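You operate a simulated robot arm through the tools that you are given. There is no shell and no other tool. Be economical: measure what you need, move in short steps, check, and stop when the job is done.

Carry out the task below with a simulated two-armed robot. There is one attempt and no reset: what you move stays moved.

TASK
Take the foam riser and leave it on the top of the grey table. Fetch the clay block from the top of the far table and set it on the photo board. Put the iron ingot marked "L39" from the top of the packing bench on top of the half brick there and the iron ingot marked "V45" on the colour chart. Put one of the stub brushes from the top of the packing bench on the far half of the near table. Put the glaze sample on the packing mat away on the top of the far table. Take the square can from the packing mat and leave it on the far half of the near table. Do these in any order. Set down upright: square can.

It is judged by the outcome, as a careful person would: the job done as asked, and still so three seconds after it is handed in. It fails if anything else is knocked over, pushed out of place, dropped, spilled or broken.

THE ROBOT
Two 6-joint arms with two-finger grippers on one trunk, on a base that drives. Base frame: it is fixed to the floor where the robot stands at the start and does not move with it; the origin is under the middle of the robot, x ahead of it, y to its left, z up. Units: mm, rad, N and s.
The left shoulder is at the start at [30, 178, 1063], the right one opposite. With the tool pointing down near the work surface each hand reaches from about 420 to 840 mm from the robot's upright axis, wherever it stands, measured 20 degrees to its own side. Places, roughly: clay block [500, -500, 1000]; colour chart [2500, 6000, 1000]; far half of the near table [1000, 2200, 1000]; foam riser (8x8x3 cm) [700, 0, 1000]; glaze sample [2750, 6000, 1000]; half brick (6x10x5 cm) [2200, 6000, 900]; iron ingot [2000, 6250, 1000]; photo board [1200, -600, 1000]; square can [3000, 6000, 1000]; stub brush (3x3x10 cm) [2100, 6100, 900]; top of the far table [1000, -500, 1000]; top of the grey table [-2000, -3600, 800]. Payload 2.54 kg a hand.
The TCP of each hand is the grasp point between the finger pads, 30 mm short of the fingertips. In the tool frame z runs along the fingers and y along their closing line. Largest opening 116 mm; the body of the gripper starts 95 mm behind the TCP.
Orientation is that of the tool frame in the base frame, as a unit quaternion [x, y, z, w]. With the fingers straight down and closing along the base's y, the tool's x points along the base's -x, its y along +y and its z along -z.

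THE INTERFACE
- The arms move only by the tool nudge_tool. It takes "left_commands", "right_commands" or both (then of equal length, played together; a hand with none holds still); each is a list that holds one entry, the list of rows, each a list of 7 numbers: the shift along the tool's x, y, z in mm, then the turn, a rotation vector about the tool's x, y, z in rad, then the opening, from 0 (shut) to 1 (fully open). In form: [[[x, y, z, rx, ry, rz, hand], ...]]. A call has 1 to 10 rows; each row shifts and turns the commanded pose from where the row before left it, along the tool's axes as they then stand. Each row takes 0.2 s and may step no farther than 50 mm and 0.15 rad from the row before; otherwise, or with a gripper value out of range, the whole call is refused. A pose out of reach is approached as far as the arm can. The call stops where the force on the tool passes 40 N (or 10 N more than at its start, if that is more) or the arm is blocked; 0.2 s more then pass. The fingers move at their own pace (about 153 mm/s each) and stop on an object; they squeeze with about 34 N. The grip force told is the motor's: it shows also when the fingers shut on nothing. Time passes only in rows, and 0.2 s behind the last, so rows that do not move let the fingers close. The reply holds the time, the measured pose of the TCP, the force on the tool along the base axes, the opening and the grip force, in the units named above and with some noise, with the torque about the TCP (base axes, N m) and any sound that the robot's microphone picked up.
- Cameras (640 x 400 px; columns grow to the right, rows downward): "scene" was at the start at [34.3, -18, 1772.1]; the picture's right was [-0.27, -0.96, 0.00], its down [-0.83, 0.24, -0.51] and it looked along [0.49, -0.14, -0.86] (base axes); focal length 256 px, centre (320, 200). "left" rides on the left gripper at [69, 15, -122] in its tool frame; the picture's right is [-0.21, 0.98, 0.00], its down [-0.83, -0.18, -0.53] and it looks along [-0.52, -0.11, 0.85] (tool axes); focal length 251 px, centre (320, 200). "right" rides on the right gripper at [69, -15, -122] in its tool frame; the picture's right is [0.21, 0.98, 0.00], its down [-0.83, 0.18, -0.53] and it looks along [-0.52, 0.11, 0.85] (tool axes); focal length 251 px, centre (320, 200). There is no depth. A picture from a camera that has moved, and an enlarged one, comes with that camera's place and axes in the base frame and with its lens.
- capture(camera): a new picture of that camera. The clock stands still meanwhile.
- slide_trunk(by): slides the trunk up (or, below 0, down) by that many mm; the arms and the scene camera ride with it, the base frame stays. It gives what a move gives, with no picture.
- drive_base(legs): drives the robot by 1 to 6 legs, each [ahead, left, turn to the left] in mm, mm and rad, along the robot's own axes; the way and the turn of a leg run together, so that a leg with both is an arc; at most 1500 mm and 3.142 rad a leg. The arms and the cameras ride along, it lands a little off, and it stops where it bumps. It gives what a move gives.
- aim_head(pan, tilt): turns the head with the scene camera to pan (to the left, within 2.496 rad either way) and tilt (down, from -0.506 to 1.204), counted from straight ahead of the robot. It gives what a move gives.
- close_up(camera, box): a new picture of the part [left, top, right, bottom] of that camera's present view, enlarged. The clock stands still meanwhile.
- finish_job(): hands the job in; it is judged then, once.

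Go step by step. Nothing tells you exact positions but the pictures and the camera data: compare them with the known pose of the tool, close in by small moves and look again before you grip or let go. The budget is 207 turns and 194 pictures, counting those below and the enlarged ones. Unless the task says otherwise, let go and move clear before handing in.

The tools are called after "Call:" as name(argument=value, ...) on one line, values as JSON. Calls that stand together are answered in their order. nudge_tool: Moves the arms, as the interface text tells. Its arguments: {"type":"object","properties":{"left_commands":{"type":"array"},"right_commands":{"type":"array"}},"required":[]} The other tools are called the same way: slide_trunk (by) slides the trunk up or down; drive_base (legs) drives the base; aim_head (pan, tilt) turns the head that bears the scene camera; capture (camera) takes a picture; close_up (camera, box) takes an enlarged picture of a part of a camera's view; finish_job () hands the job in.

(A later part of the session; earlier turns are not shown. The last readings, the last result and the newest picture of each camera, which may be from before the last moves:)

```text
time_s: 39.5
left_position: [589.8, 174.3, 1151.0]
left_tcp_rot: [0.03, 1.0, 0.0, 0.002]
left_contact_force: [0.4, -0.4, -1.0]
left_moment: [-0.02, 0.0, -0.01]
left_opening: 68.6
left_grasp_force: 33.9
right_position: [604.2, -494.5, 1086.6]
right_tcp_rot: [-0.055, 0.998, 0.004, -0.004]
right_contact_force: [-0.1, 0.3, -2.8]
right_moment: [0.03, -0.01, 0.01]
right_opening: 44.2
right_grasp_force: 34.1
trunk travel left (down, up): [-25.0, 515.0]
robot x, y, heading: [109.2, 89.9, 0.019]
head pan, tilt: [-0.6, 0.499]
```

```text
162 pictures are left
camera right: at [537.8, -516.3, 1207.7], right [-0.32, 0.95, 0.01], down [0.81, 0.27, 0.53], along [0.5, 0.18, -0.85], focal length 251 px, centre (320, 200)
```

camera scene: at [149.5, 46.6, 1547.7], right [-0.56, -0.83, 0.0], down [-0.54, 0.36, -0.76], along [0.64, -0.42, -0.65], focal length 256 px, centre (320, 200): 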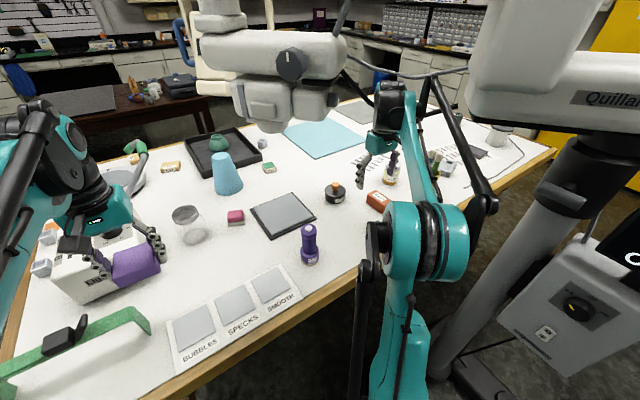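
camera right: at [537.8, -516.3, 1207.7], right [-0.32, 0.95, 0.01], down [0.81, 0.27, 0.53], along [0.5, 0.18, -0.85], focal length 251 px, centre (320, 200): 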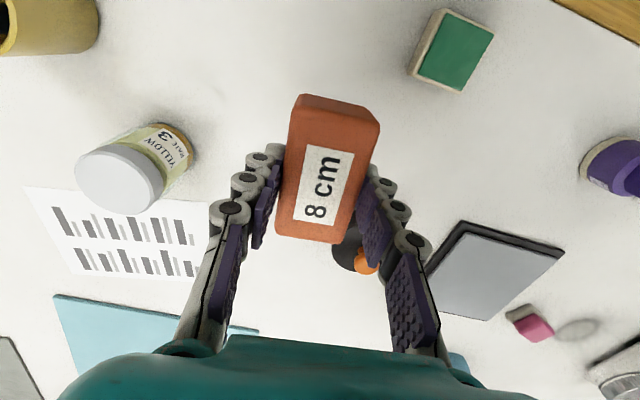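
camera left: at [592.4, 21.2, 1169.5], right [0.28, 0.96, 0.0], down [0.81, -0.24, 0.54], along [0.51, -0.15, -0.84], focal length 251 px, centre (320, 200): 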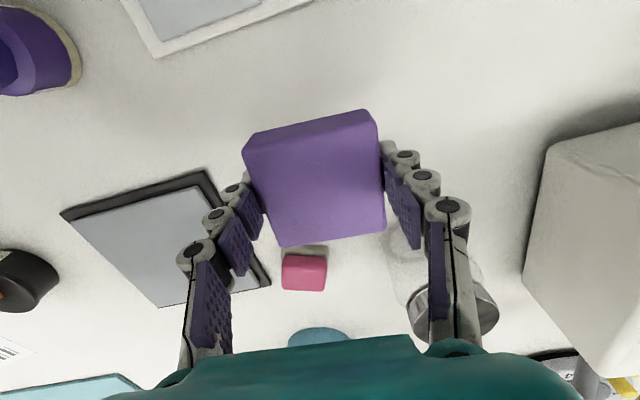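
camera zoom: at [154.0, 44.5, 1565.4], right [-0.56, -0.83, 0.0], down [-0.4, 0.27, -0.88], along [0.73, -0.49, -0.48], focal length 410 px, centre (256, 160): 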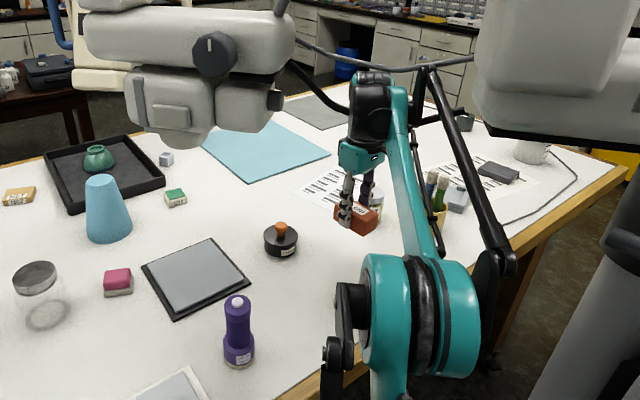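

The blue sheet spans about x 1020–1330, y −510 to −830, matching the photo board. From here it is out of reach, so I'll go round the right end to the far side; first I bring the right hand back the way it came and back off.

Call:
nudge_tool(right_commands=[[[15, 45, 0, 0, 0, 0, 0.2], [15, 45, 0, 0, 0, 0, 0.2], [15, 45, 0, 0, 0, 0, 0.2], [15, 45, 0, 0, 0, 0, 0.2], [10, 45, 0, 0, 0, 0, 0.2], [10, 45, 0, 0, 0, 0, 0.2], [10, 45, 0, 0, 0, 0, 0.2], [0, 20, 0, 0, 0, 0, 0.2]]])

Call:
drive_base(legs=[[-1000, 0, 0], [0, 0, -0.79]])

Call:
aim_head(pan=0.0, tilt=0.5)

Call:
capture(camera="scene")

```text
time_s: 41.3
left_position: [590.4, 175.0, 1149.4]
left_tcp_rot: [0.029, 1.0, 0.0, 0.002]
left_contact_force: [-0.1, -0.4, -0.6]
left_moment: [-0.02, 0.0, 0.0]
left_opening: 68.5
left_grasp_force: 33.7
right_position: [477.0, -169.8, 1090.9]
right_tcp_rot: [-0.054, 0.999, 0.003, -0.004]
right_contact_force: [-0.3, -0.1, -2.9]
right_moment: [0.01, 0.0, 0.0]
right_opening: 44.2
right_grasp_force: 34.1
trunk travel left (down, up): [-25.0, 515.0]
robot x, y, heading: [107.4, 95.0, 0.015]
head pan, tilt: [-0.6, 0.499]
```

```text
time_s: 48.5
left_position: [-491.2, -202.1, 1150.7]
left_tcp_rot: [0.414, 0.91, -0.001, 0.001]
left_contact_force: [0.6, -0.3, -0.1]
left_moment: [0.0, -0.03, -0.01]
left_opening: 68.5
left_grasp_force: 33.5
right_position: [-818.5, -359.7, 1089.9]
right_tcp_rot: [0.337, 0.941, 0.005, -0.004]
right_contact_force: [-0.9, 0.3, -2.0]
right_moment: [0.03, 0.02, -0.02]
right_opening: 44.3
right_grasp_force: 33.9
trunk travel left (down, up): [-25.0, 515.0]
robot x, y, heading: [-886.1, 88.6, -0.787]
head pan, tilt: [-0.6, 0.499]
```

```text
time_s: 49.5
left_position: [-492.1, -201.4, 1151.6]
left_tcp_rot: [0.414, 0.91, -0.001, 0.001]
left_contact_force: [-0.3, -0.7, -0.1]
left_moment: [-0.02, 0.0, 0.0]
left_opening: 68.5
left_grasp_force: 34.2
right_position: [-818.0, -360.4, 1090.5]
right_tcp_rot: [0.338, 0.941, 0.005, -0.003]
right_contact_force: [-0.2, 0.4, -2.5]
right_moment: [-0.01, -0.02, 0.05]
right_opening: 44.0
right_grasp_force: 34.2
trunk travel left (down, up): [-25.0, 515.0]
robot x, y, heading: [-886.6, 88.0, -0.787]
head pan, tilt: [0.0, 0.499]
```

```text
161 pictures are left
camera scene: at [-842.4, 45.6, 1565.5], right [-0.71, -0.71, 0.0], down [-0.34, 0.34, -0.88], along [0.62, -0.62, -0.48], focal length 256 px, centre (320, 200)
```

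scene: 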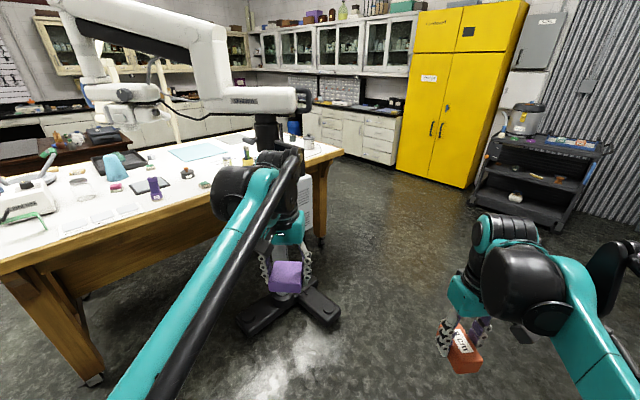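

The right end of the table is open. I drive round it in legs: right-forward past the corner, then face ahead along its right side.

Call:
drive_base(legs=[[1088, -530, 0], [1087, -529, 0], [0, 0, 0.787]])

Call:
capture(camera="scene")

```text
time_s: 63.6
left_position: [450.9, -2127.0, 1150.2]
left_tcp_rot: [0.031, 1.0, 0.0, 0.002]
left_contact_force: [-0.3, -0.6, -0.4]
left_moment: [-0.02, -0.03, 0.0]
left_opening: 68.6
left_grasp_force: 33.5
right_position: [335.5, -2470.9, 1090.9]
right_tcp_rot: [-0.051, 0.999, 0.003, -0.004]
right_contact_force: [0.7, -0.4, -2.9]
right_moment: [-0.03, -0.02, 0.0]
right_opening: 44.2
right_grasp_force: 34.1
trunk travel left (down, up): [-25.0, 515.0]
robot x, y, heading: [-32.1, -2201.8, 0.006]
head pan, tilt: [0.0, 0.499]
```

```text
160 pictures are left
camera scene: at [29.4, -2202.9, 1565.5], right [0.01, -1.0, 0.0], down [-0.48, 0.0, -0.88], along [0.88, 0.01, -0.48], focal length 256 px, centre (320, 200)
```

scene: 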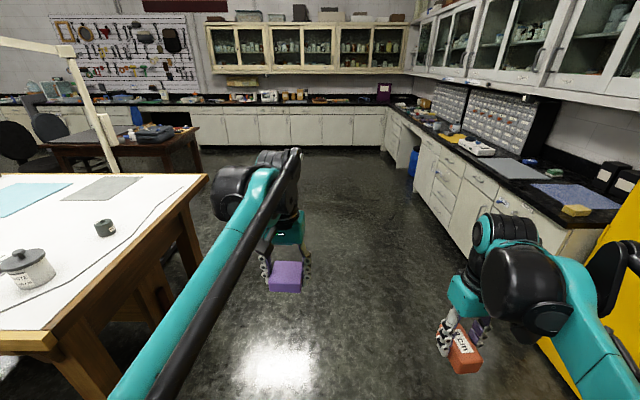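

Call:
close_up(camera="scene", box=[0, 20, 240, 220])

```text
2.00 times, centred on (120, 120) of scene
camera zoom: at [29.4, -2202.9, 1565.5], right [0.01, -1.0, 0.0], down [-0.48, 0.0, -0.88], along [0.88, 0.01, -0.48], focal length 512 px, centre (720, 360)
```

zoom: 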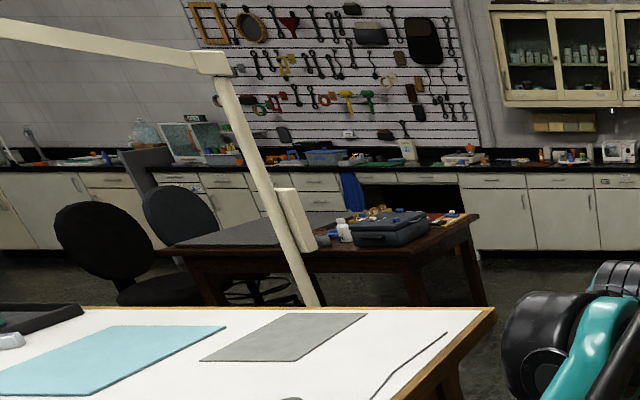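

A white lamp pole stands behind the table's far edge near y −750. I drive on along the right end and look at the far side.

Call:
drive_base(legs=[[1400, 0, 0], [1000, 0, 0], [0, 0, 1.571]])

Call:
aim_head(pan=0.5, tilt=0.5)

Call:
capture(camera="scene")

```text
time_s: 79.4
left_position: [2326.4, -1665.9, 1150.5]
left_tcp_rot: [-0.696, 0.718, 0.001, 0.001]
left_contact_force: [1.0, 0.4, -0.2]
left_moment: [0.02, 0.0, -0.02]
left_opening: 68.6
left_grasp_force: 33.8
right_position: [2673.2, -1769.9, 1090.1]
right_tcp_rot: [0.754, -0.657, 0.001, 0.006]
right_contact_force: [-0.9, -0.1, -3.0]
right_moment: [0.0, -0.01, 0.03]
right_opening: 44.2
right_grasp_force: 33.9
trunk travel left (down, up): [-25.0, 515.0]
robot x, y, heading: [2417.4, -2139.7, 1.61]
head pan, tilt: [0.0, 0.499]
```

```text
time_s: 80.3
left_position: [2326.0, -1664.1, 1149.0]
left_tcp_rot: [-0.696, 0.718, 0.002, 0.001]
left_contact_force: [0.2, 0.5, -0.4]
left_moment: [0.01, 0.0, 0.0]
left_opening: 68.6
left_grasp_force: 34.0
right_position: [2673.9, -1769.8, 1090.7]
right_tcp_rot: [0.753, -0.658, 0.0, 0.007]
right_contact_force: [-0.6, 0.4, -3.1]
right_moment: [0.02, 0.03, 0.02]
right_opening: 44.3
right_grasp_force: 34.0
trunk travel left (down, up): [-25.0, 515.0]
robot x, y, heading: [2418.4, -2141.9, 1.61]
head pan, tilt: [0.499, 0.499]
```

```text
158 pictures are left
camera scene: at [2372.0, -2095.1, 1565.5], right [0.86, 0.51, 0.0], down [0.24, -0.41, -0.88], along [-0.45, 0.75, -0.48], focal length 256 px, centre (320, 200)
```

scene: 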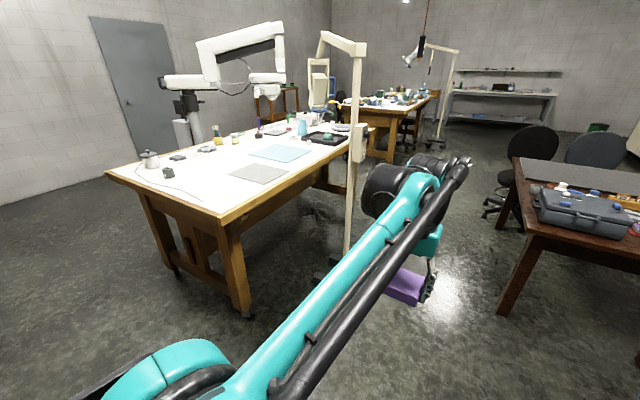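

The lamp pole stands at about [1610, -740]. I will stand at about [1760, -1150] facing back toward the table, so the right arm passes clear of the pole.

Call:
nudge_tool(right_commands=[[[0, 30, -10, 0, 0, 0, 0.2], [0, 30, -10, 0, 0, 0, 0.2], [0, 0, 0, 0, 0, 0, 0.2]]])

Call:
drive_base(legs=[[0, 0, 1.531], [0, -990, 0], [400, 0, 0]])

Call:
aim_head(pan=-0.4, tilt=0.6)

Call:
capture(camera="scene")

```text
time_s: 81.1
left_position: [2326.4, -1664.6, 1150.3]
left_tcp_rot: [-0.696, 0.718, 0.001, 0.001]
left_contact_force: [-0.3, 0.0, -0.1]
left_moment: [0.04, 0.03, 0.01]
left_opening: 68.6
left_grasp_force: 33.9
right_position: [2615.7, -1779.0, 1111.4]
right_tcp_rot: [0.754, -0.657, 0.001, 0.006]
right_contact_force: [-0.1, 0.3, -2.7]
right_moment: [-0.03, 0.01, 0.01]
right_opening: 44.3
right_grasp_force: 33.6
trunk travel left (down, up): [-25.0, 515.0]
robot x, y, heading: [2415.4, -2144.5, 1.608]
head pan, tilt: [0.499, 0.499]
```

```text
time_s: 92.2
left_position: [1556.4, -1187.6, 1150.5]
left_tcp_rot: [0.999, -0.048, -0.001, 0.0]
left_contact_force: [0.5, -1.3, 0.0]
left_moment: [0.06, -0.04, 0.03]
left_opening: 68.4
left_grasp_force: 33.9
right_position: [1688.1, -906.8, 1112.7]
right_tcp_rot: [0.999, 0.036, 0.003, 0.003]
right_contact_force: [0.3, 0.2, -2.2]
right_moment: [0.04, -0.04, -0.01]
right_opening: 44.2
right_grasp_force: 33.8
trunk travel left (down, up): [-25.0, 515.0]
robot x, y, heading: [2038.8, -1126.0, 3.119]
head pan, tilt: [0.499, 0.499]
```

```text
time_s: 93.4
left_position: [1556.6, -1188.3, 1149.8]
left_tcp_rot: [0.999, -0.047, -0.002, 0.0]
left_contact_force: [-0.1, -0.4, -0.1]
left_moment: [-0.01, 0.0, -0.03]
left_opening: 68.2
left_grasp_force: 34.0
right_position: [1689.6, -907.3, 1111.0]
right_tcp_rot: [0.999, 0.037, 0.003, 0.004]
right_contact_force: [0.0, -0.1, -2.5]
right_moment: [0.02, 0.04, -0.01]
right_opening: 44.2
right_grasp_force: 34.0
trunk travel left (down, up): [-25.0, 515.0]
robot x, y, heading: [2043.7, -1124.7, 3.118]
head pan, tilt: [-0.4, 0.6]
```

```text
157 pictures are left
camera scene: at [1988.9, -1090.3, 1556.4], right [0.41, 0.91, 0.0], down [0.52, -0.23, -0.82], along [-0.75, 0.34, -0.57], focal length 256 px, centre (320, 200)
```

scene: 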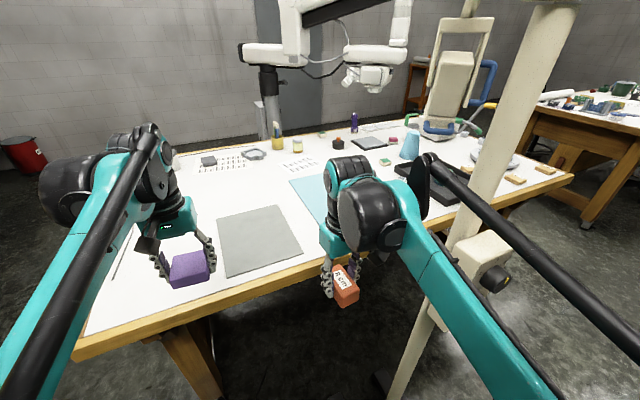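

The pole is really at about [1670, -495], so there is good room. I move up to the table, then put the right hand over the blue board.

Call:
drive_base(legs=[[270, -110, 0]])

Call:
nudge_tool(right_commands=[[[-45, -15, 0, 0, 0, 0, 0.2], [-45, -15, 0, 0, 0, 0, 0.2], [-45, -15, 0, 0, 0, 0, 0.2], [-45, -15, 0, 0, 0, 0, 0.2], [0, 0, 0, 0, 0, 0, 0.2]]])

Call:
capture(camera="scene")

Call:
capture(camera="right")

```text
time_s: 95.1
left_position: [1371.2, -1209.8, 1150.1]
left_tcp_rot: [1.0, -0.009, -0.001, 0.0]
left_contact_force: [-0.1, 0.2, -1.0]
left_moment: [-0.01, -0.01, 0.0]
left_opening: 68.5
left_grasp_force: 34.5
right_position: [1479.5, -919.2, 1111.2]
right_tcp_rot: [0.997, 0.076, 0.004, 0.002]
right_contact_force: [0.8, 0.4, -2.2]
right_moment: [0.0, 0.02, 0.02]
right_opening: 44.2
right_grasp_force: 33.6
trunk travel left (down, up): [-25.0, 515.0]
robot x, y, heading: [1854.4, -1112.1, -3.088]
head pan, tilt: [-0.4, 0.6]
stopped in leg 1: the robot was blocked; the commanded pose is now the measured one
```

```text
time_s: 96.3
left_position: [1372.2, -1210.8, 1150.7]
left_tcp_rot: [1.0, -0.007, -0.002, 0.001]
left_contact_force: [0.4, 0.6, -0.8]
left_moment: [-0.01, 0.01, 0.0]
left_opening: 68.7
left_grasp_force: 34.3
right_position: [1295.4, -888.1, 1110.8]
right_tcp_rot: [0.997, 0.076, 0.004, 0.004]
right_contact_force: [0.0, 0.0, -2.3]
right_moment: [0.01, 0.02, -0.01]
right_opening: 44.3
right_grasp_force: 33.4
trunk travel left (down, up): [-25.0, 515.0]
robot x, y, heading: [1850.1, -1108.4, -3.091]
head pan, tilt: [-0.4, 0.6]
```

```text
156 pictures are left
camera scene: at [1796.6, -1078.2, 1556.5], right [0.34, 0.94, 0.0], down [0.53, -0.19, -0.83], along [-0.78, 0.28, -0.56], focal length 256 px, centre (320, 200)
```

scene: 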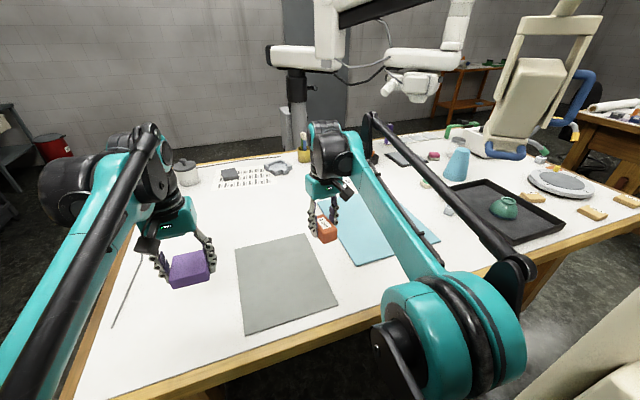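

```text
155 pictures are left
camera right: at [1358.8, -860.5, 1232.3], right [0.36, -0.93, 0.01], down [-0.79, -0.3, 0.53], along [-0.49, -0.2, -0.85], focal length 251 px, centre (320, 200)
```

right: 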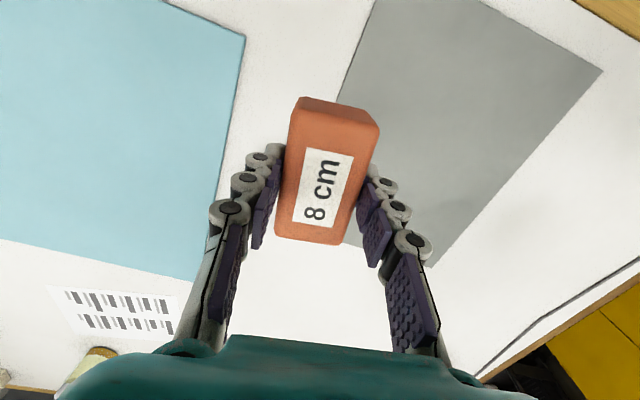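

The board's near side lies around x 940–1337, y −490 to −780. I move the clay block to about [1190, -680] and lower part-way.

Call:
nudge_tool(right_commands=[[[-14.4, -44.3, 0, 0, 0, 0, 0.2], [-14.4, -44.3, 0, 0, 0, 0, 0.2], [-14.4, -44.3, 0, 0, 0, 0, 0.2], [-14.4, -44.3, 0, 0, 0, 0, 0.2], [-14.4, -44.3, 0, 0, 0, 0, 0.2], [0, 0, 45, 0, 0, 0, 0.2], [0, 0, 45, 0, 0, 0, 0.2], [0, 0, 0, 0, 0, 0, 0.2]]])

Call:
capture(camera="right")

Call:
capture(camera="scene")

```text
time_s: 98.1
left_position: [1371.9, -1209.5, 1150.4]
left_tcp_rot: [1.0, -0.008, -0.001, 0.0]
left_contact_force: [-0.2, -0.2, -0.1]
left_moment: [-0.02, 0.01, -0.01]
left_opening: 68.6
left_grasp_force: 34.1
right_position: [1196.9, -685.9, 1016.5]
right_tcp_rot: [0.997, 0.076, 0.004, 0.004]
right_contact_force: [-0.1, -0.3, -3.7]
right_moment: [-0.01, -0.01, -0.04]
right_opening: 44.3
right_grasp_force: 34.2
right hand out of reach, approached as far as the arm can: row 5
trunk travel left (down, up): [-25.0, 515.0]
robot x, y, heading: [1849.6, -1109.7, -3.083]
head pan, tilt: [-0.4, 0.6]
```

```text
154 pictures are left
camera right: at [1260.8, -659.1, 1139.2], right [0.36, -0.93, 0.01], down [-0.79, -0.3, 0.53], along [-0.49, -0.2, -0.85], focal length 251 px, centre (320, 200)
```

right: 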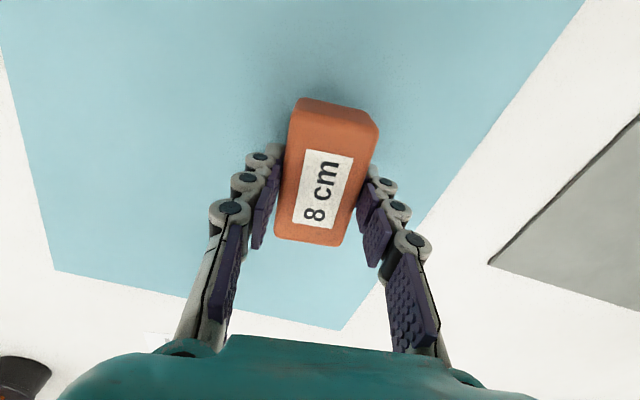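

```text
153 pictures are left
camera scene: at [1795.9, -1078.2, 1556.5], right [0.34, 0.94, 0.0], down [0.53, -0.19, -0.83], along [-0.78, 0.28, -0.56], focal length 256 px, centre (320, 200)
```

scene: 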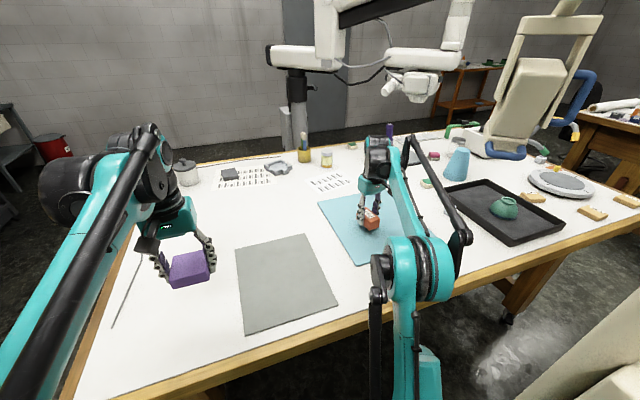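

The block hangs over the middle of the board. I lower it slowly until contact.

Call:
nudge_tool(right_commands=[[[0, 0, 15, 0, 0, 0, 0.2], [0, 0, 10, 0, 0, 0, 0.2], [0, 0, 3, 0, 0, 0, 0.2], [0, 0, 0, 0, 0, 0, 0.2]]])

```text
time_s: 99.1
left_position: [1373.3, -1209.9, 1152.2]
left_tcp_rot: [1.0, -0.008, -0.003, 0.0]
left_contact_force: [-0.2, -0.3, -0.2]
left_moment: [0.0, 0.0, 0.0]
left_opening: 68.5
left_grasp_force: 34.1
right_position: [1196.6, -686.8, 990.0]
right_tcp_rot: [0.997, 0.075, 0.004, 0.003]
right_contact_force: [-3.2, 7.7, 24.5]
right_moment: [0.27, 0.11, -0.01]
right_opening: 44.2
right_grasp_force: 34.4
trunk travel left (down, up): [-25.0, 515.0]
robot x, y, heading: [1850.5, -1107.8, -3.086]
head pan, tilt: [-0.4, 0.6]
```

It has landed (24 N upward). I release and lift away.

Call:
nudge_tool(right_commands=[[[0, 0, -2, 0, 0, 0, 0.3], [0, 0, 0, 0, 0, 0, 0.6], [0, 0, 0, 0, 0, 0, 0.8], [0, 0, 0, 0, 0, 0, 0.9], [0, 0, -40, 0, 0, 0, 0.9], [0, 0, -45, 0, 0, 0, 0.9]]])

Call:
capture(camera="right")

```text
time_s: 100.5
left_position: [1371.5, -1210.2, 1150.1]
left_tcp_rot: [1.0, -0.008, -0.002, 0.0]
left_contact_force: [0.0, -0.2, -0.5]
left_moment: [-0.01, -0.02, 0.02]
left_opening: 68.8
left_grasp_force: 33.9
right_position: [1194.2, -688.4, 1078.6]
right_tcp_rot: [0.997, 0.076, 0.005, 0.003]
right_contact_force: [0.3, 0.6, 0.2]
right_moment: [0.03, 0.01, 0.01]
right_opening: 104.4
right_grasp_force: 0.1
trunk travel left (down, up): [-25.0, 515.0]
robot x, y, heading: [1850.0, -1110.2, -3.083]
head pan, tilt: [-0.4, 0.6]
```

```text
152 pictures are left
camera right: at [1259.0, -661.1, 1199.4], right [0.36, -0.93, 0.01], down [-0.79, -0.3, 0.53], along [-0.49, -0.2, -0.85], focal length 251 px, centre (320, 200)
```

right: 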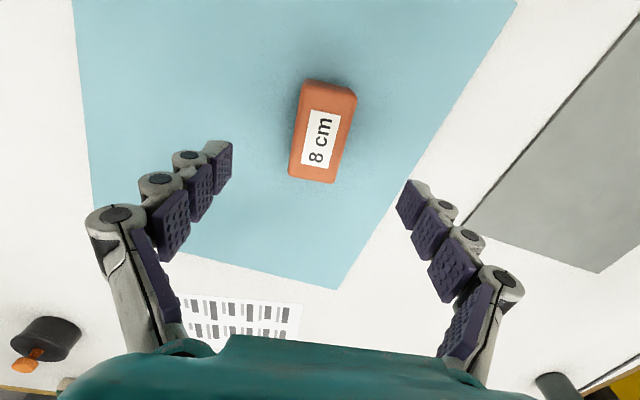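

The clay block lies well on the photo board. I draw the right hand back and drive round towards the grey table.

Call:
nudge_tool(right_commands=[[[35, 30, -10, 0, 0, 0, 0.9], [35, 30, -10, 0, 0, 0, 0.9], [35, 30, -10, 0, 0, 0, 0.9], [35, 30, 0, 0, 0, 0, 0.9], [35, 30, 0, 0, 0, 0, 0.9], [35, 20, 0, 0, 0, 0, 0.9]]])

Call:
drive_base(legs=[[-400, 0, 0], [0, 1050, -0.055], [1500, 0, 0], [1500, 0, 0], [900, 0, 0]])

Call:
aim_head(pan=0.8, tilt=0.5)

Call:
capture(camera="scene")

```text
time_s: 101.9
left_position: [1373.4, -1209.9, 1151.2]
left_tcp_rot: [1.0, -0.009, -0.002, -0.001]
left_contact_force: [-0.5, 0.1, -0.3]
left_moment: [0.01, -0.01, 0.01]
left_opening: 68.7
left_grasp_force: 34.1
right_position: [1429.7, -825.5, 1110.7]
right_tcp_rot: [0.997, 0.076, 0.004, 0.003]
right_contact_force: [-0.8, -0.6, -0.3]
right_moment: [0.04, -0.03, 0.02]
right_opening: 104.5
right_grasp_force: 0.0
trunk travel left (down, up): [-25.0, 515.0]
robot x, y, heading: [1849.3, -1112.4, -3.088]
head pan, tilt: [-0.4, 0.6]
```

```text
time_s: 127.5
left_position: [-2071.8, -2084.9, 1150.6]
left_tcp_rot: [0.998, -0.056, -0.002, -0.001]
left_contact_force: [1.3, 0.0, -1.2]
left_moment: [0.01, -0.02, -0.03]
left_opening: 68.5
left_grasp_force: 34.0
right_position: [-1980.7, -1705.6, 1111.0]
right_tcp_rot: [1.0, 0.028, 0.004, 0.003]
right_contact_force: [0.1, 0.7, -0.3]
right_moment: [-0.01, -0.05, 0.01]
right_opening: 104.5
right_grasp_force: 0.0
trunk travel left (down, up): [-25.0, 515.0]
robot x, y, heading: [-1583.8, -2034.7, 3.097]
head pan, tilt: [-0.4, 0.6]
```

```text
time_s: 128.9
left_position: [-2072.5, -2085.6, 1149.9]
left_tcp_rot: [0.998, -0.056, -0.001, 0.0]
left_contact_force: [-0.4, -0.2, -0.2]
left_moment: [0.04, 0.0, -0.04]
left_opening: 68.7
left_grasp_force: 33.4
right_position: [-1980.0, -1705.4, 1111.8]
right_tcp_rot: [1.0, 0.028, 0.004, 0.003]
right_contact_force: [0.0, 1.0, 1.0]
right_moment: [0.0, 0.0, -0.02]
right_opening: 104.5
right_grasp_force: 0.1
trunk travel left (down, up): [-25.0, 515.0]
robot x, y, heading: [-1586.7, -2030.6, 3.099]
head pan, tilt: [0.799, 0.499]
```

```text
151 pictures are left
camera scene: at [-1624.7, -2094.6, 1565.5], right [-0.69, 0.73, 0.0], down [0.35, 0.33, -0.88], along [-0.64, -0.6, -0.48], focal length 256 px, centre (320, 200)
```

scene: 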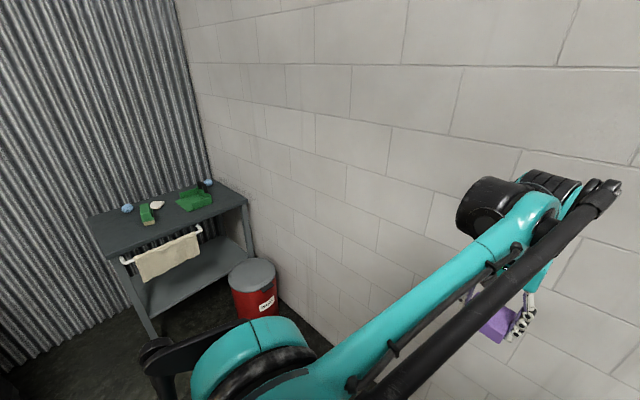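

The grey table's front edge is about y −3380, from x −2340 to −1620, with free space at its front left. I turn to face it and approach.

Call:
drive_base(legs=[[0, 0, 1.613], [650, -190, 0]])

Call:
aim_head(pan=0.0, tilt=0.8)

Call:
capture(camera="scene")

```text
time_s: 136.6
left_position: [-1701.1, -3162.0, 1150.7]
left_tcp_rot: [0.73, 0.684, -0.001, 0.001]
left_contact_force: [-0.3, -0.2, 0.0]
left_moment: [0.03, 0.0, 0.0]
left_opening: 68.5
left_grasp_force: 33.6
right_position: [-2083.2, -3085.2, 1109.7]
right_tcp_rot: [0.671, 0.741, 0.007, -0.001]
right_contact_force: [0.2, -0.9, 0.1]
right_moment: [0.03, -0.04, -0.01]
right_opening: 104.5
right_grasp_force: 0.0
trunk travel left (down, up): [-25.0, 515.0]
robot x, y, heading: [-1778.2, -2676.1, -1.569]
head pan, tilt: [0.799, 0.499]
```

```text
time_s: 137.7
left_position: [-1701.9, -3161.2, 1150.5]
left_tcp_rot: [0.73, 0.683, -0.002, 0.001]
left_contact_force: [-0.2, -0.2, -1.0]
left_moment: [-0.01, 0.01, -0.02]
left_opening: 68.9
left_grasp_force: 34.3
right_position: [-2083.3, -3083.4, 1110.4]
right_tcp_rot: [0.671, 0.742, 0.006, -0.001]
right_contact_force: [-0.1, -0.3, -0.6]
right_moment: [0.02, 0.03, 0.01]
right_opening: 104.6
right_grasp_force: 0.1
trunk travel left (down, up): [-25.0, 515.0]
robot x, y, heading: [-1774.4, -2674.6, -1.57]
head pan, tilt: [0.0, 0.799]
```

```text
150 pictures are left
camera scene: at [-1776.9, -2728.3, 1539.6], right [-1.0, 0.0, 0.0], down [0.0, 0.72, -0.7], along [0.0, -0.7, -0.72], focal length 256 px, centre (320, 200)
```

scene: 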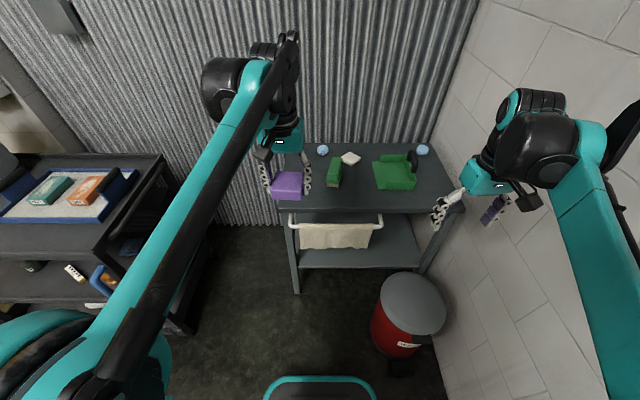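

I move slightly left and forward, clear of the bin, then reach out with the left hand to about [-1700, -3520].

Call:
drive_base(legs=[[160, 70, 0]])

Call:
nudge_tool(left_commands=[[[-40, -14, 0, 0, 0, 0, 0.3], [-40, -14, 0, 0, 0, 0, 0.3], [-40, -14, 0, 0, 0, 0, 0.3], [-40, -14, 0, 0, 0, 0, 0.3], [-20, -10, 0, 0, 0, 0, 0.3], [0, 0, 50, 0, 0, 0, 0.3], [0, 0, 50, 0, 0, 0, 0.3], [0, 0, 50, 0, 0, 0, 0.3], [0, 0, 0, 0, 0, 0, 0.3]]])

Call:
capture(camera="scene")

Call:
capture(camera="left")

```text
time_s: 139.2
left_position: [-1631.0, -3322.9, 1149.7]
left_tcp_rot: [0.73, 0.683, -0.001, 0.001]
left_contact_force: [0.4, -0.1, -0.8]
left_moment: [0.04, 0.04, 0.01]
left_opening: 68.6
left_grasp_force: 33.7
right_position: [-2012.5, -3246.6, 1109.0]
right_tcp_rot: [0.671, 0.741, 0.006, -0.001]
right_contact_force: [0.1, 0.6, -0.7]
right_moment: [0.05, 0.04, 0.01]
right_opening: 104.7
right_grasp_force: 0.0
trunk travel left (down, up): [-25.0, 515.0]
robot x, y, heading: [-1704.8, -2837.9, -1.568]
head pan, tilt: [0.0, 0.799]
```

```text
time_s: 141.2
left_position: [-1708.6, -3502.8, 1022.4]
left_tcp_rot: [0.73, 0.683, 0.0, 0.001]
left_contact_force: [0.4, 0.7, -0.3]
left_moment: [-0.03, 0.01, 0.03]
left_opening: 68.5
left_grasp_force: 33.6
left hand out of reach, approached as far as the arm can: row 5, 8
right_position: [-2013.5, -3246.7, 1110.9]
right_tcp_rot: [0.671, 0.742, 0.005, -0.001]
right_contact_force: [1.2, 0.4, 0.9]
right_moment: [0.0, 0.02, -0.01]
right_opening: 104.3
right_grasp_force: 0.0
trunk travel left (down, up): [-25.0, 515.0]
robot x, y, heading: [-1706.2, -2837.3, -1.567]
head pan, tilt: [0.0, 0.799]
```

```text
149 pictures are left
camera scene: at [-1706.6, -2889.3, 1539.6], right [-1.0, 0.0, 0.0], down [0.0, 0.72, -0.7], along [0.0, -0.7, -0.72], focal length 256 px, centre (320, 200)
```

scene: 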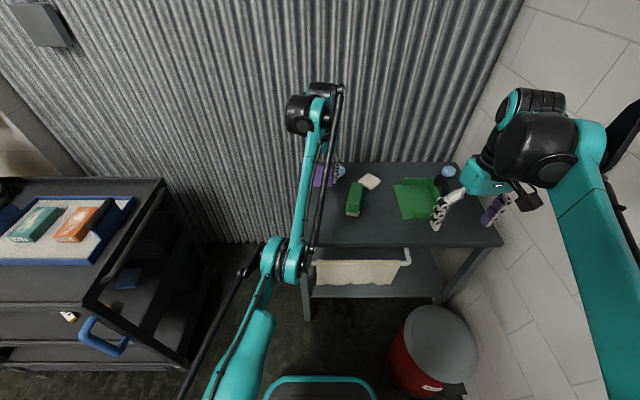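

```text
148 pictures are left
camera left: at [-1688.7, -3434.3, 1144.9], right [0.96, -0.28, 0.0], down [-0.24, -0.81, 0.54], along [-0.15, -0.51, -0.84], focal length 251 px, centre (320, 200)
```

left: 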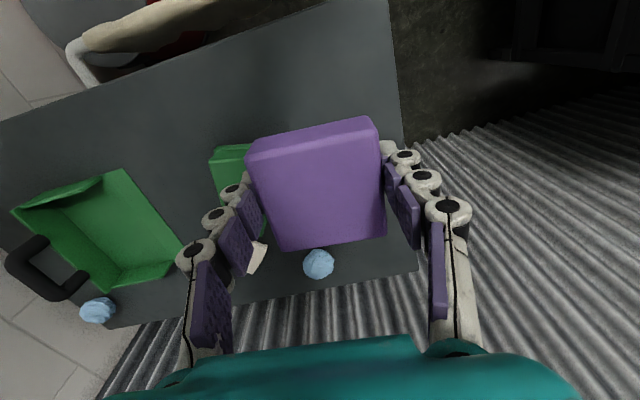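

The riser is over clear tabletop (table edges at x −1607 and y −3410). I lower it towards the top.

Call:
nudge_tool(left_commands=[[[5, 0, 40, 0, 0, 0, 0.3], [0, 0, 45, 0, 0, 0, 0.3], [0, 0, 35, 0, 0, 0, 0.3], [0, 0, 0, 0, 0, 0, 0.3]]])

Call:
capture(camera="left")

```text
time_s: 142.2
left_position: [-1725.8, -3561.0, 955.7]
left_tcp_rot: [0.731, 0.683, 0.0, 0.001]
left_contact_force: [-0.4, 0.7, -0.8]
left_moment: [0.02, -0.02, 0.01]
left_opening: 68.5
left_grasp_force: 34.6
left hand out of reach, approached as far as the arm can: row 1, 2, 3
right_position: [-2013.4, -3247.0, 1110.9]
right_tcp_rot: [0.671, 0.741, 0.005, -0.001]
right_contact_force: [0.0, 0.1, -0.8]
right_moment: [-0.02, 0.03, -0.02]
right_opening: 104.5
right_grasp_force: 0.1
trunk travel left (down, up): [-25.0, 515.0]
robot x, y, heading: [-1706.0, -2838.2, -1.569]
head pan, tilt: [0.0, 0.799]
```

```text
147 pictures are left
camera left: at [-1707.0, -3492.5, 1079.0], right [0.96, -0.28, 0.0], down [-0.24, -0.81, 0.53], along [-0.15, -0.51, -0.85], focal length 251 px, centre (320, 200)
```

left: 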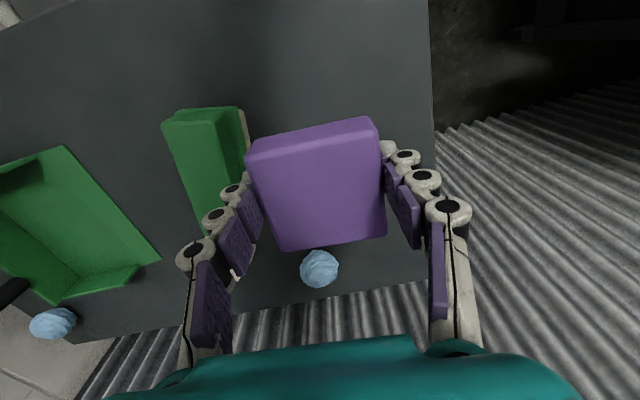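

Call:
nudge_tool(left_commands=[[[30, 0, 0, 0, 0, 0, 0.3], [30, 0, 0, 0, 0, 0, 0.3], [0, 0, 0, 0, 0, 0, 0.3]]])

```text
time_s: 143.0
left_position: [-1733.0, -3535.6, 984.8]
left_tcp_rot: [0.731, 0.683, -0.001, 0.001]
left_contact_force: [1.0, -0.2, -0.7]
left_moment: [0.02, 0.01, -0.01]
left_opening: 68.6
left_grasp_force: 34.3
left hand out of reach, approached as far as the arm can: row 1, 2
right_position: [-2013.5, -3246.0, 1109.9]
right_tcp_rot: [0.67, 0.742, 0.005, -0.001]
right_contact_force: [-0.1, -0.7, 1.1]
right_moment: [-0.03, 0.01, 0.01]
right_opening: 104.3
right_grasp_force: 0.2
trunk travel left (down, up): [-25.0, 515.0]
robot x, y, heading: [-1705.9, -2841.1, -1.566]
head pan, tilt: [0.0, 0.799]
```

The arm can't fold low enough with the trunk so far down. I raise the trunk and then lower the hand.

Call:
slide_trunk(by=150)

Call:
nudge_tool(left_commands=[[[0, 0, 20, 0, 0, 0, 0.3], [0, 0, 0, 0, 0, 0, 0.3]]])

```text
time_s: 144.8
left_position: [-1732.6, -3537.0, 1135.4]
left_tcp_rot: [0.73, 0.683, -0.001, 0.0]
left_contact_force: [0.4, 0.1, -1.8]
left_moment: [0.02, 0.0, 0.01]
left_opening: 68.5
left_grasp_force: 34.2
right_position: [-2013.6, -3246.6, 1259.7]
right_tcp_rot: [0.672, 0.741, 0.005, -0.001]
right_contact_force: [1.1, 0.9, -0.8]
right_moment: [0.01, 0.03, -0.02]
right_opening: 104.3
right_grasp_force: 0.1
trunk travel left (down, up): [-175.0, 365.0]
robot x, y, heading: [-1704.6, -2837.9, -1.567]
head pan, tilt: [0.0, 0.799]
```

```text
time_s: 145.4
left_position: [-1737.7, -3546.2, 1122.0]
left_tcp_rot: [0.73, 0.684, 0.0, 0.0]
left_contact_force: [0.5, 0.8, -0.1]
left_moment: [0.0, -0.02, 0.01]
left_opening: 68.6
left_grasp_force: 33.9
left hand out of reach, approached as far as the arm can: row 1
right_position: [-2013.9, -3246.6, 1260.2]
right_tcp_rot: [0.672, 0.741, 0.005, -0.001]
right_contact_force: [0.6, 0.2, -0.6]
right_moment: [-0.02, 0.01, -0.01]
right_opening: 104.4
right_grasp_force: 0.1
trunk travel left (down, up): [-175.0, 365.0]
robot x, y, heading: [-1701.8, -2838.8, -1.567]
head pan, tilt: [0.0, 0.799]
```

Call:
nudge_tool(left_commands=[[[40, 0, 0, 0, 0, 0, 0.3], [40, 0, 0, 0, 0, 0, 0.3], [40, 0, 0, 0, 0, 0, 0.3], [0, 0, 0, 0, 0, 0, 0.3]]])

```text
time_s: 146.4
left_position: [-1746.6, -3477.1, 1182.7]
left_tcp_rot: [0.731, 0.682, 0.0, 0.001]
left_contact_force: [0.5, 0.7, -0.7]
left_moment: [0.01, 0.03, 0.0]
left_opening: 68.5
left_grasp_force: 34.2
left hand out of reach, approached as far as the arm can: row 1, 2, 3
right_position: [-2013.6, -3247.5, 1259.6]
right_tcp_rot: [0.671, 0.741, 0.006, -0.001]
right_contact_force: [0.8, -0.5, -0.5]
right_moment: [-0.02, 0.01, 0.0]
right_opening: 104.4
right_grasp_force: 0.1
trunk travel left (down, up): [-175.0, 365.0]
robot x, y, heading: [-1703.2, -2841.1, -1.567]
head pan, tilt: [0.0, 0.799]
```

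Call:
nudge_tool(left_commands=[[[40, 0, 0, 0, 0, 0, 0.3], [20, 40, 0, 0, 0, 0, 0.3], [20, 40, 0, 0, 0, 0, 0.3], [20, 40, 0, 0, 0, 0, 0.3], [0, 0, 0, 0, 0, 0, 0.3]]])

Call:
capture(camera="scene")

```text
time_s: 147.6
left_position: [-1640.6, -3462.5, 1208.6]
left_tcp_rot: [0.731, 0.682, 0.001, 0.0]
left_contact_force: [-0.2, -0.7, -1.0]
left_moment: [-0.02, -0.04, -0.03]
left_opening: 68.5
left_grasp_force: 34.4
left hand out of reach, approached as far as the arm can: row 1, 2, 3, 4
right_position: [-2014.5, -3245.5, 1260.6]
right_tcp_rot: [0.671, 0.742, 0.006, 0.0]
right_contact_force: [-0.9, 0.6, 0.1]
right_moment: [-0.01, 0.0, -0.03]
right_opening: 104.3
right_grasp_force: 0.0
trunk travel left (down, up): [-175.0, 365.0]
robot x, y, heading: [-1704.3, -2838.6, -1.565]
head pan, tilt: [0.0, 0.799]
```

```text
146 pictures are left
camera scene: at [-1708.3, -2889.7, 1689.5], right [-1.0, 0.0, 0.0], down [0.0, 0.72, -0.7], along [0.0, -0.7, -0.72], focal length 256 px, centre (320, 200)
```

scene: 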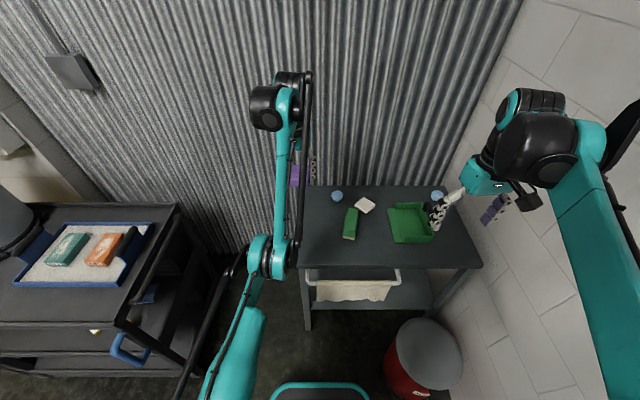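

Call:
nudge_tool(left_commands=[[[-30, 0, -38, 0, 0, 0, 0.3], [-30, 0, -38, 0, 0, 0, 0.3], [-30, 0, -38, 0, 0, 0, 0.3], [-30, 0, -38, 0, 0, 0, 0.3], [-30, 0, -38, 0, 0, 0, 0.3], [0, 0, 0, 0, 0, 0, 0.3]]])

```text
time_s: 149.0
left_position: [-1633.2, -3503.5, 1292.1]
left_tcp_rot: [0.73, 0.683, 0.0, 0.001]
left_contact_force: [-1.0, -1.5, -0.7]
left_moment: [-0.01, -0.03, 0.01]
left_opening: 68.6
left_grasp_force: 34.2
left hand out of reach, approached as far as the arm can: row 2, 3, 4, 5
right_position: [-2012.7, -3246.8, 1260.0]
right_tcp_rot: [0.671, 0.741, 0.006, -0.001]
right_contact_force: [-0.6, 0.1, 0.0]
right_moment: [0.0, 0.01, -0.02]
right_opening: 104.3
right_grasp_force: 0.1
trunk travel left (down, up): [-175.0, 365.0]
robot x, y, heading: [-1705.3, -2841.2, -1.566]
head pan, tilt: [0.0, 0.799]
```

The left arm has flipped to an elbow-down posture at full stretch, which blocks it. I back away from the table into free space and re-stretch the arm lower, then retract it upward so the elbow comes up again.

Call:
drive_base(legs=[[-600, 0, 0]])

Call:
nudge_tool(left_commands=[[[-25, 0, 40, 0, 0, 0, 0.3], [-25, 0, 40, 0, 0, 0, 0.3], [-25, 0, 40, 0, 0, 0, 0.3], [-25, 0, 40, 0, 0, 0, 0.3], [-25, 0, 40, 0, 0, 0, 0.3], [-25, 0, 40, 0, 0, 0, 0.3], [0, 0, 0, 0, 0, 0, 0.3]]])

Call:
nudge_tool(left_commands=[[[10, 0, -40, 0, 0, 0, 0.3], [20, 0, -40, 0, 0, 0, 0.3], [30, 0, -35, 0, 0, 0, 0.3], [40, 0, -20, 0, 0, 0, 0.3], [40, 0, 0, 0, 0, 0, 0.3], [40, 0, 0, 0, 0, 0, 0.3], [0, 0, 0, 0, 0, 0, 0.3]]])

Call:
capture(camera="scene")

```text
time_s: 152.3
left_position: [-1633.8, -2905.4, 1290.8]
left_tcp_rot: [0.729, 0.685, 0.0, 0.001]
left_contact_force: [-0.5, 0.7, -0.2]
left_moment: [-0.04, 0.01, 0.01]
left_opening: 68.8
left_grasp_force: 34.2
right_position: [-2013.4, -2650.4, 1260.5]
right_tcp_rot: [0.67, 0.742, 0.005, -0.001]
right_contact_force: [0.8, 0.0, 0.6]
right_moment: [0.0, -0.01, 0.01]
right_opening: 104.5
right_grasp_force: 0.0
trunk travel left (down, up): [-175.0, 365.0]
robot x, y, heading: [-1707.4, -2242.1, -1.563]
head pan, tilt: [0.0, 0.799]
```

```text
time_s: 153.9
left_position: [-1638.7, -3014.2, 1076.0]
left_tcp_rot: [0.728, 0.685, 0.0, 0.001]
left_contact_force: [0.4, 0.4, 0.0]
left_moment: [-0.03, -0.01, 0.01]
left_opening: 68.6
left_grasp_force: 33.9
left hand out of reach, approached as far as the arm can: row 4, 5, 6
right_position: [-2015.6, -2650.2, 1260.8]
right_tcp_rot: [0.67, 0.743, 0.005, 0.0]
right_contact_force: [0.9, 0.3, 0.6]
right_moment: [-0.03, 0.03, -0.01]
right_opening: 104.2
right_grasp_force: 0.1
trunk travel left (down, up): [-175.0, 365.0]
robot x, y, heading: [-1708.5, -2245.3, -1.564]
head pan, tilt: [0.0, 0.799]
```

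```text
time_s: 155.5
left_position: [-1625.1, -2828.5, 1203.6]
left_tcp_rot: [0.729, 0.685, 0.0, 0.0]
left_contact_force: [-0.7, 0.2, -0.9]
left_moment: [0.05, 0.01, -0.02]
left_opening: 68.8
left_grasp_force: 33.9
left hand out of reach, approached as far as the arm can: row 1
right_position: [-2015.3, -2654.2, 1260.1]
right_tcp_rot: [0.669, 0.743, 0.006, -0.001]
right_contact_force: [0.5, -0.1, 0.1]
right_moment: [0.05, -0.01, -0.02]
right_opening: 104.4
right_grasp_force: 0.1
trunk travel left (down, up): [-175.0, 365.0]
robot x, y, heading: [-1710.4, -2241.7, -1.563]
head pan, tilt: [0.0, 0.799]
```

```text
145 pictures are left
camera scene: at [-1709.2, -2294.9, 1689.4], right [-1.0, -0.01, 0.0], down [0.0, 0.72, -0.7], along [0.0, -0.7, -0.72], focal length 256 px, centre (320, 200)
```

scene: 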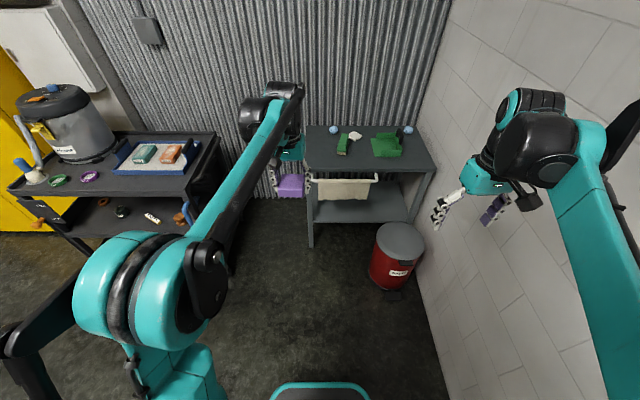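

The elbow is up again. I lower the hand a bit, drive back to the table, and set the riser down from a closer stance.

Call:
nudge_tool(left_commands=[[[10, -25, 40, 0, 0, 0, 0.3], [10, -25, 40, 0, 0, 0, 0.3], [10, -20, 40, 0, 0, 0, 0.3], [0, 0, 40, 0, 0, 0, 0.3], [0, 0, 0, 0, 0, 0, 0.3]]])

Call:
drive_base(legs=[[640, 0, 0]])

Call:
capture(camera="left")

Call:
capture(camera="scene")

```text
time_s: 156.7
left_position: [-1694.3, -2794.4, 1045.3]
left_tcp_rot: [0.729, 0.684, 0.001, 0.001]
left_contact_force: [-0.1, 0.3, 0.8]
left_moment: [-0.02, -0.02, 0.01]
left_opening: 68.6
left_grasp_force: 33.9
right_position: [-2015.5, -2649.5, 1260.6]
right_tcp_rot: [0.67, 0.743, 0.005, -0.001]
right_contact_force: [0.4, 0.3, 0.7]
right_moment: [-0.01, -0.01, 0.01]
right_opening: 104.2
right_grasp_force: 0.2
trunk travel left (down, up): [-175.0, 365.0]
robot x, y, heading: [-1709.8, -2244.1, -1.56]
head pan, tilt: [0.0, 0.799]
```

```text
time_s: 160.2
left_position: [-1669.9, -3417.8, 1046.3]
left_tcp_rot: [0.72, 0.694, 0.0, 0.0]
left_contact_force: [0.2, -0.2, -0.7]
left_moment: [-0.02, 0.02, 0.0]
left_opening: 68.7
left_grasp_force: 34.3
right_position: [-1994.3, -3280.0, 1260.1]
right_tcp_rot: [0.661, 0.751, 0.006, -0.001]
right_contact_force: [0.0, 0.4, -0.6]
right_moment: [0.04, -0.02, 0.04]
right_opening: 104.2
right_grasp_force: 0.1
trunk travel left (down, up): [-175.0, 365.0]
robot x, y, heading: [-1696.9, -2862.2, -1.54]
head pan, tilt: [0.0, 0.799]
```

```text
144 pictures are left
camera left: at [-1651.9, -3348.4, 1168.0], right [0.97, -0.25, 0.0], down [-0.21, -0.82, 0.53], along [-0.13, -0.52, -0.85], focal length 251 px, centre (320, 200)
```

left: 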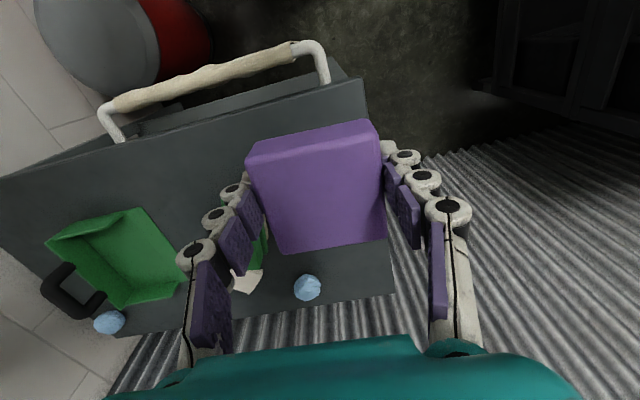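

```text
143 pictures are left
camera scene: at [-1696.5, -2915.8, 1689.5], right [-1.0, -0.03, 0.0], down [-0.02, 0.72, -0.7], along [0.02, -0.7, -0.72], focal length 256 px, centre (320, 200)
```

scene: 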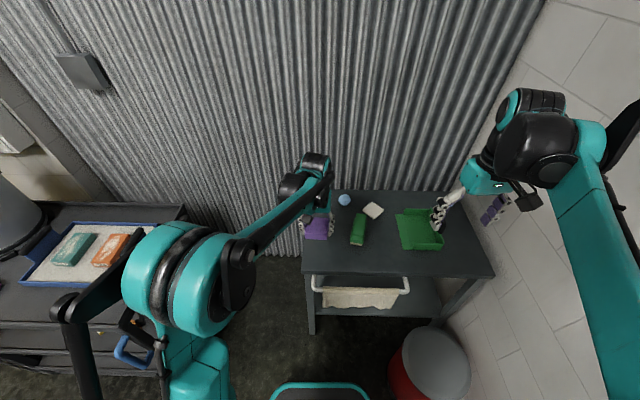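

Call:
nudge_tool(left_commands=[[[-34, -12, 20, 0, 0, 0, 0.3], [-34, -12, 20, 0, 0, 0, 0.3], [-33, -13, 20, 0, 0, 0, 0.3], [0, 0, 45, 0, 0, 0, 0.3], [0, 0, 45, 0, 0, 0, 0.3], [0, 0, 0, 0, 0, 0, 0.3]]])

Call:
capture(camera="left")

```text
time_s: 161.6
left_position: [-1709.0, -3516.5, 897.5]
left_tcp_rot: [0.72, 0.694, -0.001, 0.001]
left_contact_force: [-0.7, 1.2, -0.2]
left_moment: [-0.01, -0.01, 0.03]
left_opening: 68.4
left_grasp_force: 33.8
right_position: [-1993.4, -3279.3, 1260.5]
right_tcp_rot: [0.661, 0.751, 0.006, -0.001]
right_contact_force: [-0.2, -0.1, 0.2]
right_moment: [0.03, 0.02, -0.01]
right_opening: 104.4
right_grasp_force: 0.1
trunk travel left (down, up): [-175.0, 365.0]
robot x, y, heading: [-1697.6, -2865.5, -1.542]
head pan, tilt: [0.0, 0.799]
```

```text
142 pictures are left
camera left: at [-1691.9, -3446.7, 1019.0], right [0.97, -0.25, 0.0], down [-0.21, -0.82, 0.54], along [-0.13, -0.52, -0.84], focal length 251 px, centre (320, 200)
```

left: 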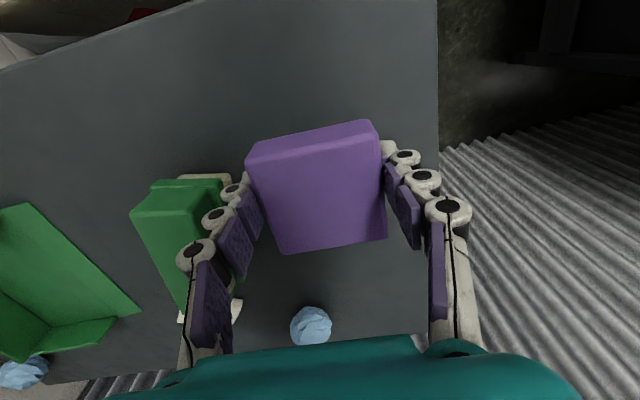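

Call:
nudge_tool(left_commands=[[[8, 15, 15, 0, 0, 0, 0.3], [0, 0, 12, 0, 0, 0, 0.3], [0, 0, 8, 0, 0, 0, 0.3], [0, 0, 0, 0, 0, 0, 0.3]]])

Call:
capture(camera="left")

```text
time_s: 162.6
left_position: [-1694.0, -3508.7, 862.4]
left_tcp_rot: [0.721, 0.693, 0.0, 0.001]
left_contact_force: [0.3, -0.3, 0.1]
left_moment: [0.01, -0.02, 0.04]
left_opening: 68.7
left_grasp_force: 34.0
right_position: [-1993.2, -3280.2, 1260.0]
right_tcp_rot: [0.661, 0.75, 0.006, -0.001]
right_contact_force: [0.9, -0.8, 0.2]
right_moment: [0.0, -0.01, -0.03]
right_opening: 104.4
right_grasp_force: 0.1
trunk travel left (down, up): [-175.0, 365.0]
robot x, y, heading: [-1694.0, -2868.5, -1.542]
head pan, tilt: [0.0, 0.799]
```

```text
141 pictures are left
camera left: at [-1676.7, -3439.6, 983.4], right [0.97, -0.25, 0.0], down [-0.21, -0.82, 0.53], along [-0.13, -0.52, -0.84], focal length 251 px, centre (320, 200)
```

left: 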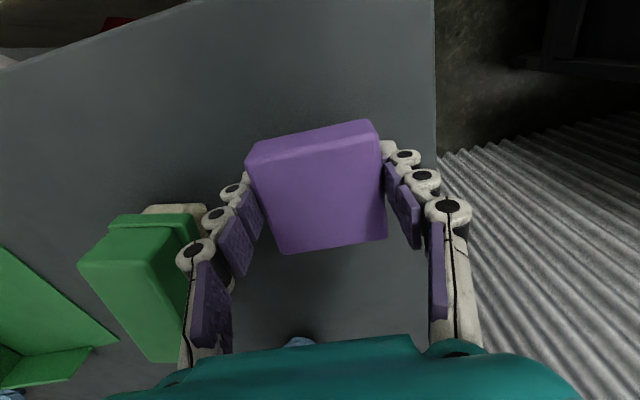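

Call:
nudge_tool(left_commands=[[[0, 0, 4, 0, 0, 0, 0.3], [0, 0, 4, 0, 0, 0, 0.3], [0, 0, 0, 0, 0, 0, 0.3]]])

```text
time_s: 163.4
left_position: [-1694.1, -3509.3, 853.7]
left_tcp_rot: [0.72, 0.694, -0.001, 0.0]
left_contact_force: [0.5, -0.4, -0.4]
left_moment: [0.02, -0.03, 0.01]
left_opening: 68.7
left_grasp_force: 33.7
right_position: [-1993.8, -3280.4, 1260.7]
right_tcp_rot: [0.66, 0.751, 0.005, -0.001]
right_contact_force: [-1.1, 0.4, 0.0]
right_moment: [-0.01, -0.02, 0.0]
right_opening: 104.2
right_grasp_force: 0.2
trunk travel left (down, up): [-175.0, 365.0]
robot x, y, heading: [-1694.6, -2865.5, -1.542]
head pan, tilt: [0.0, 0.799]
```

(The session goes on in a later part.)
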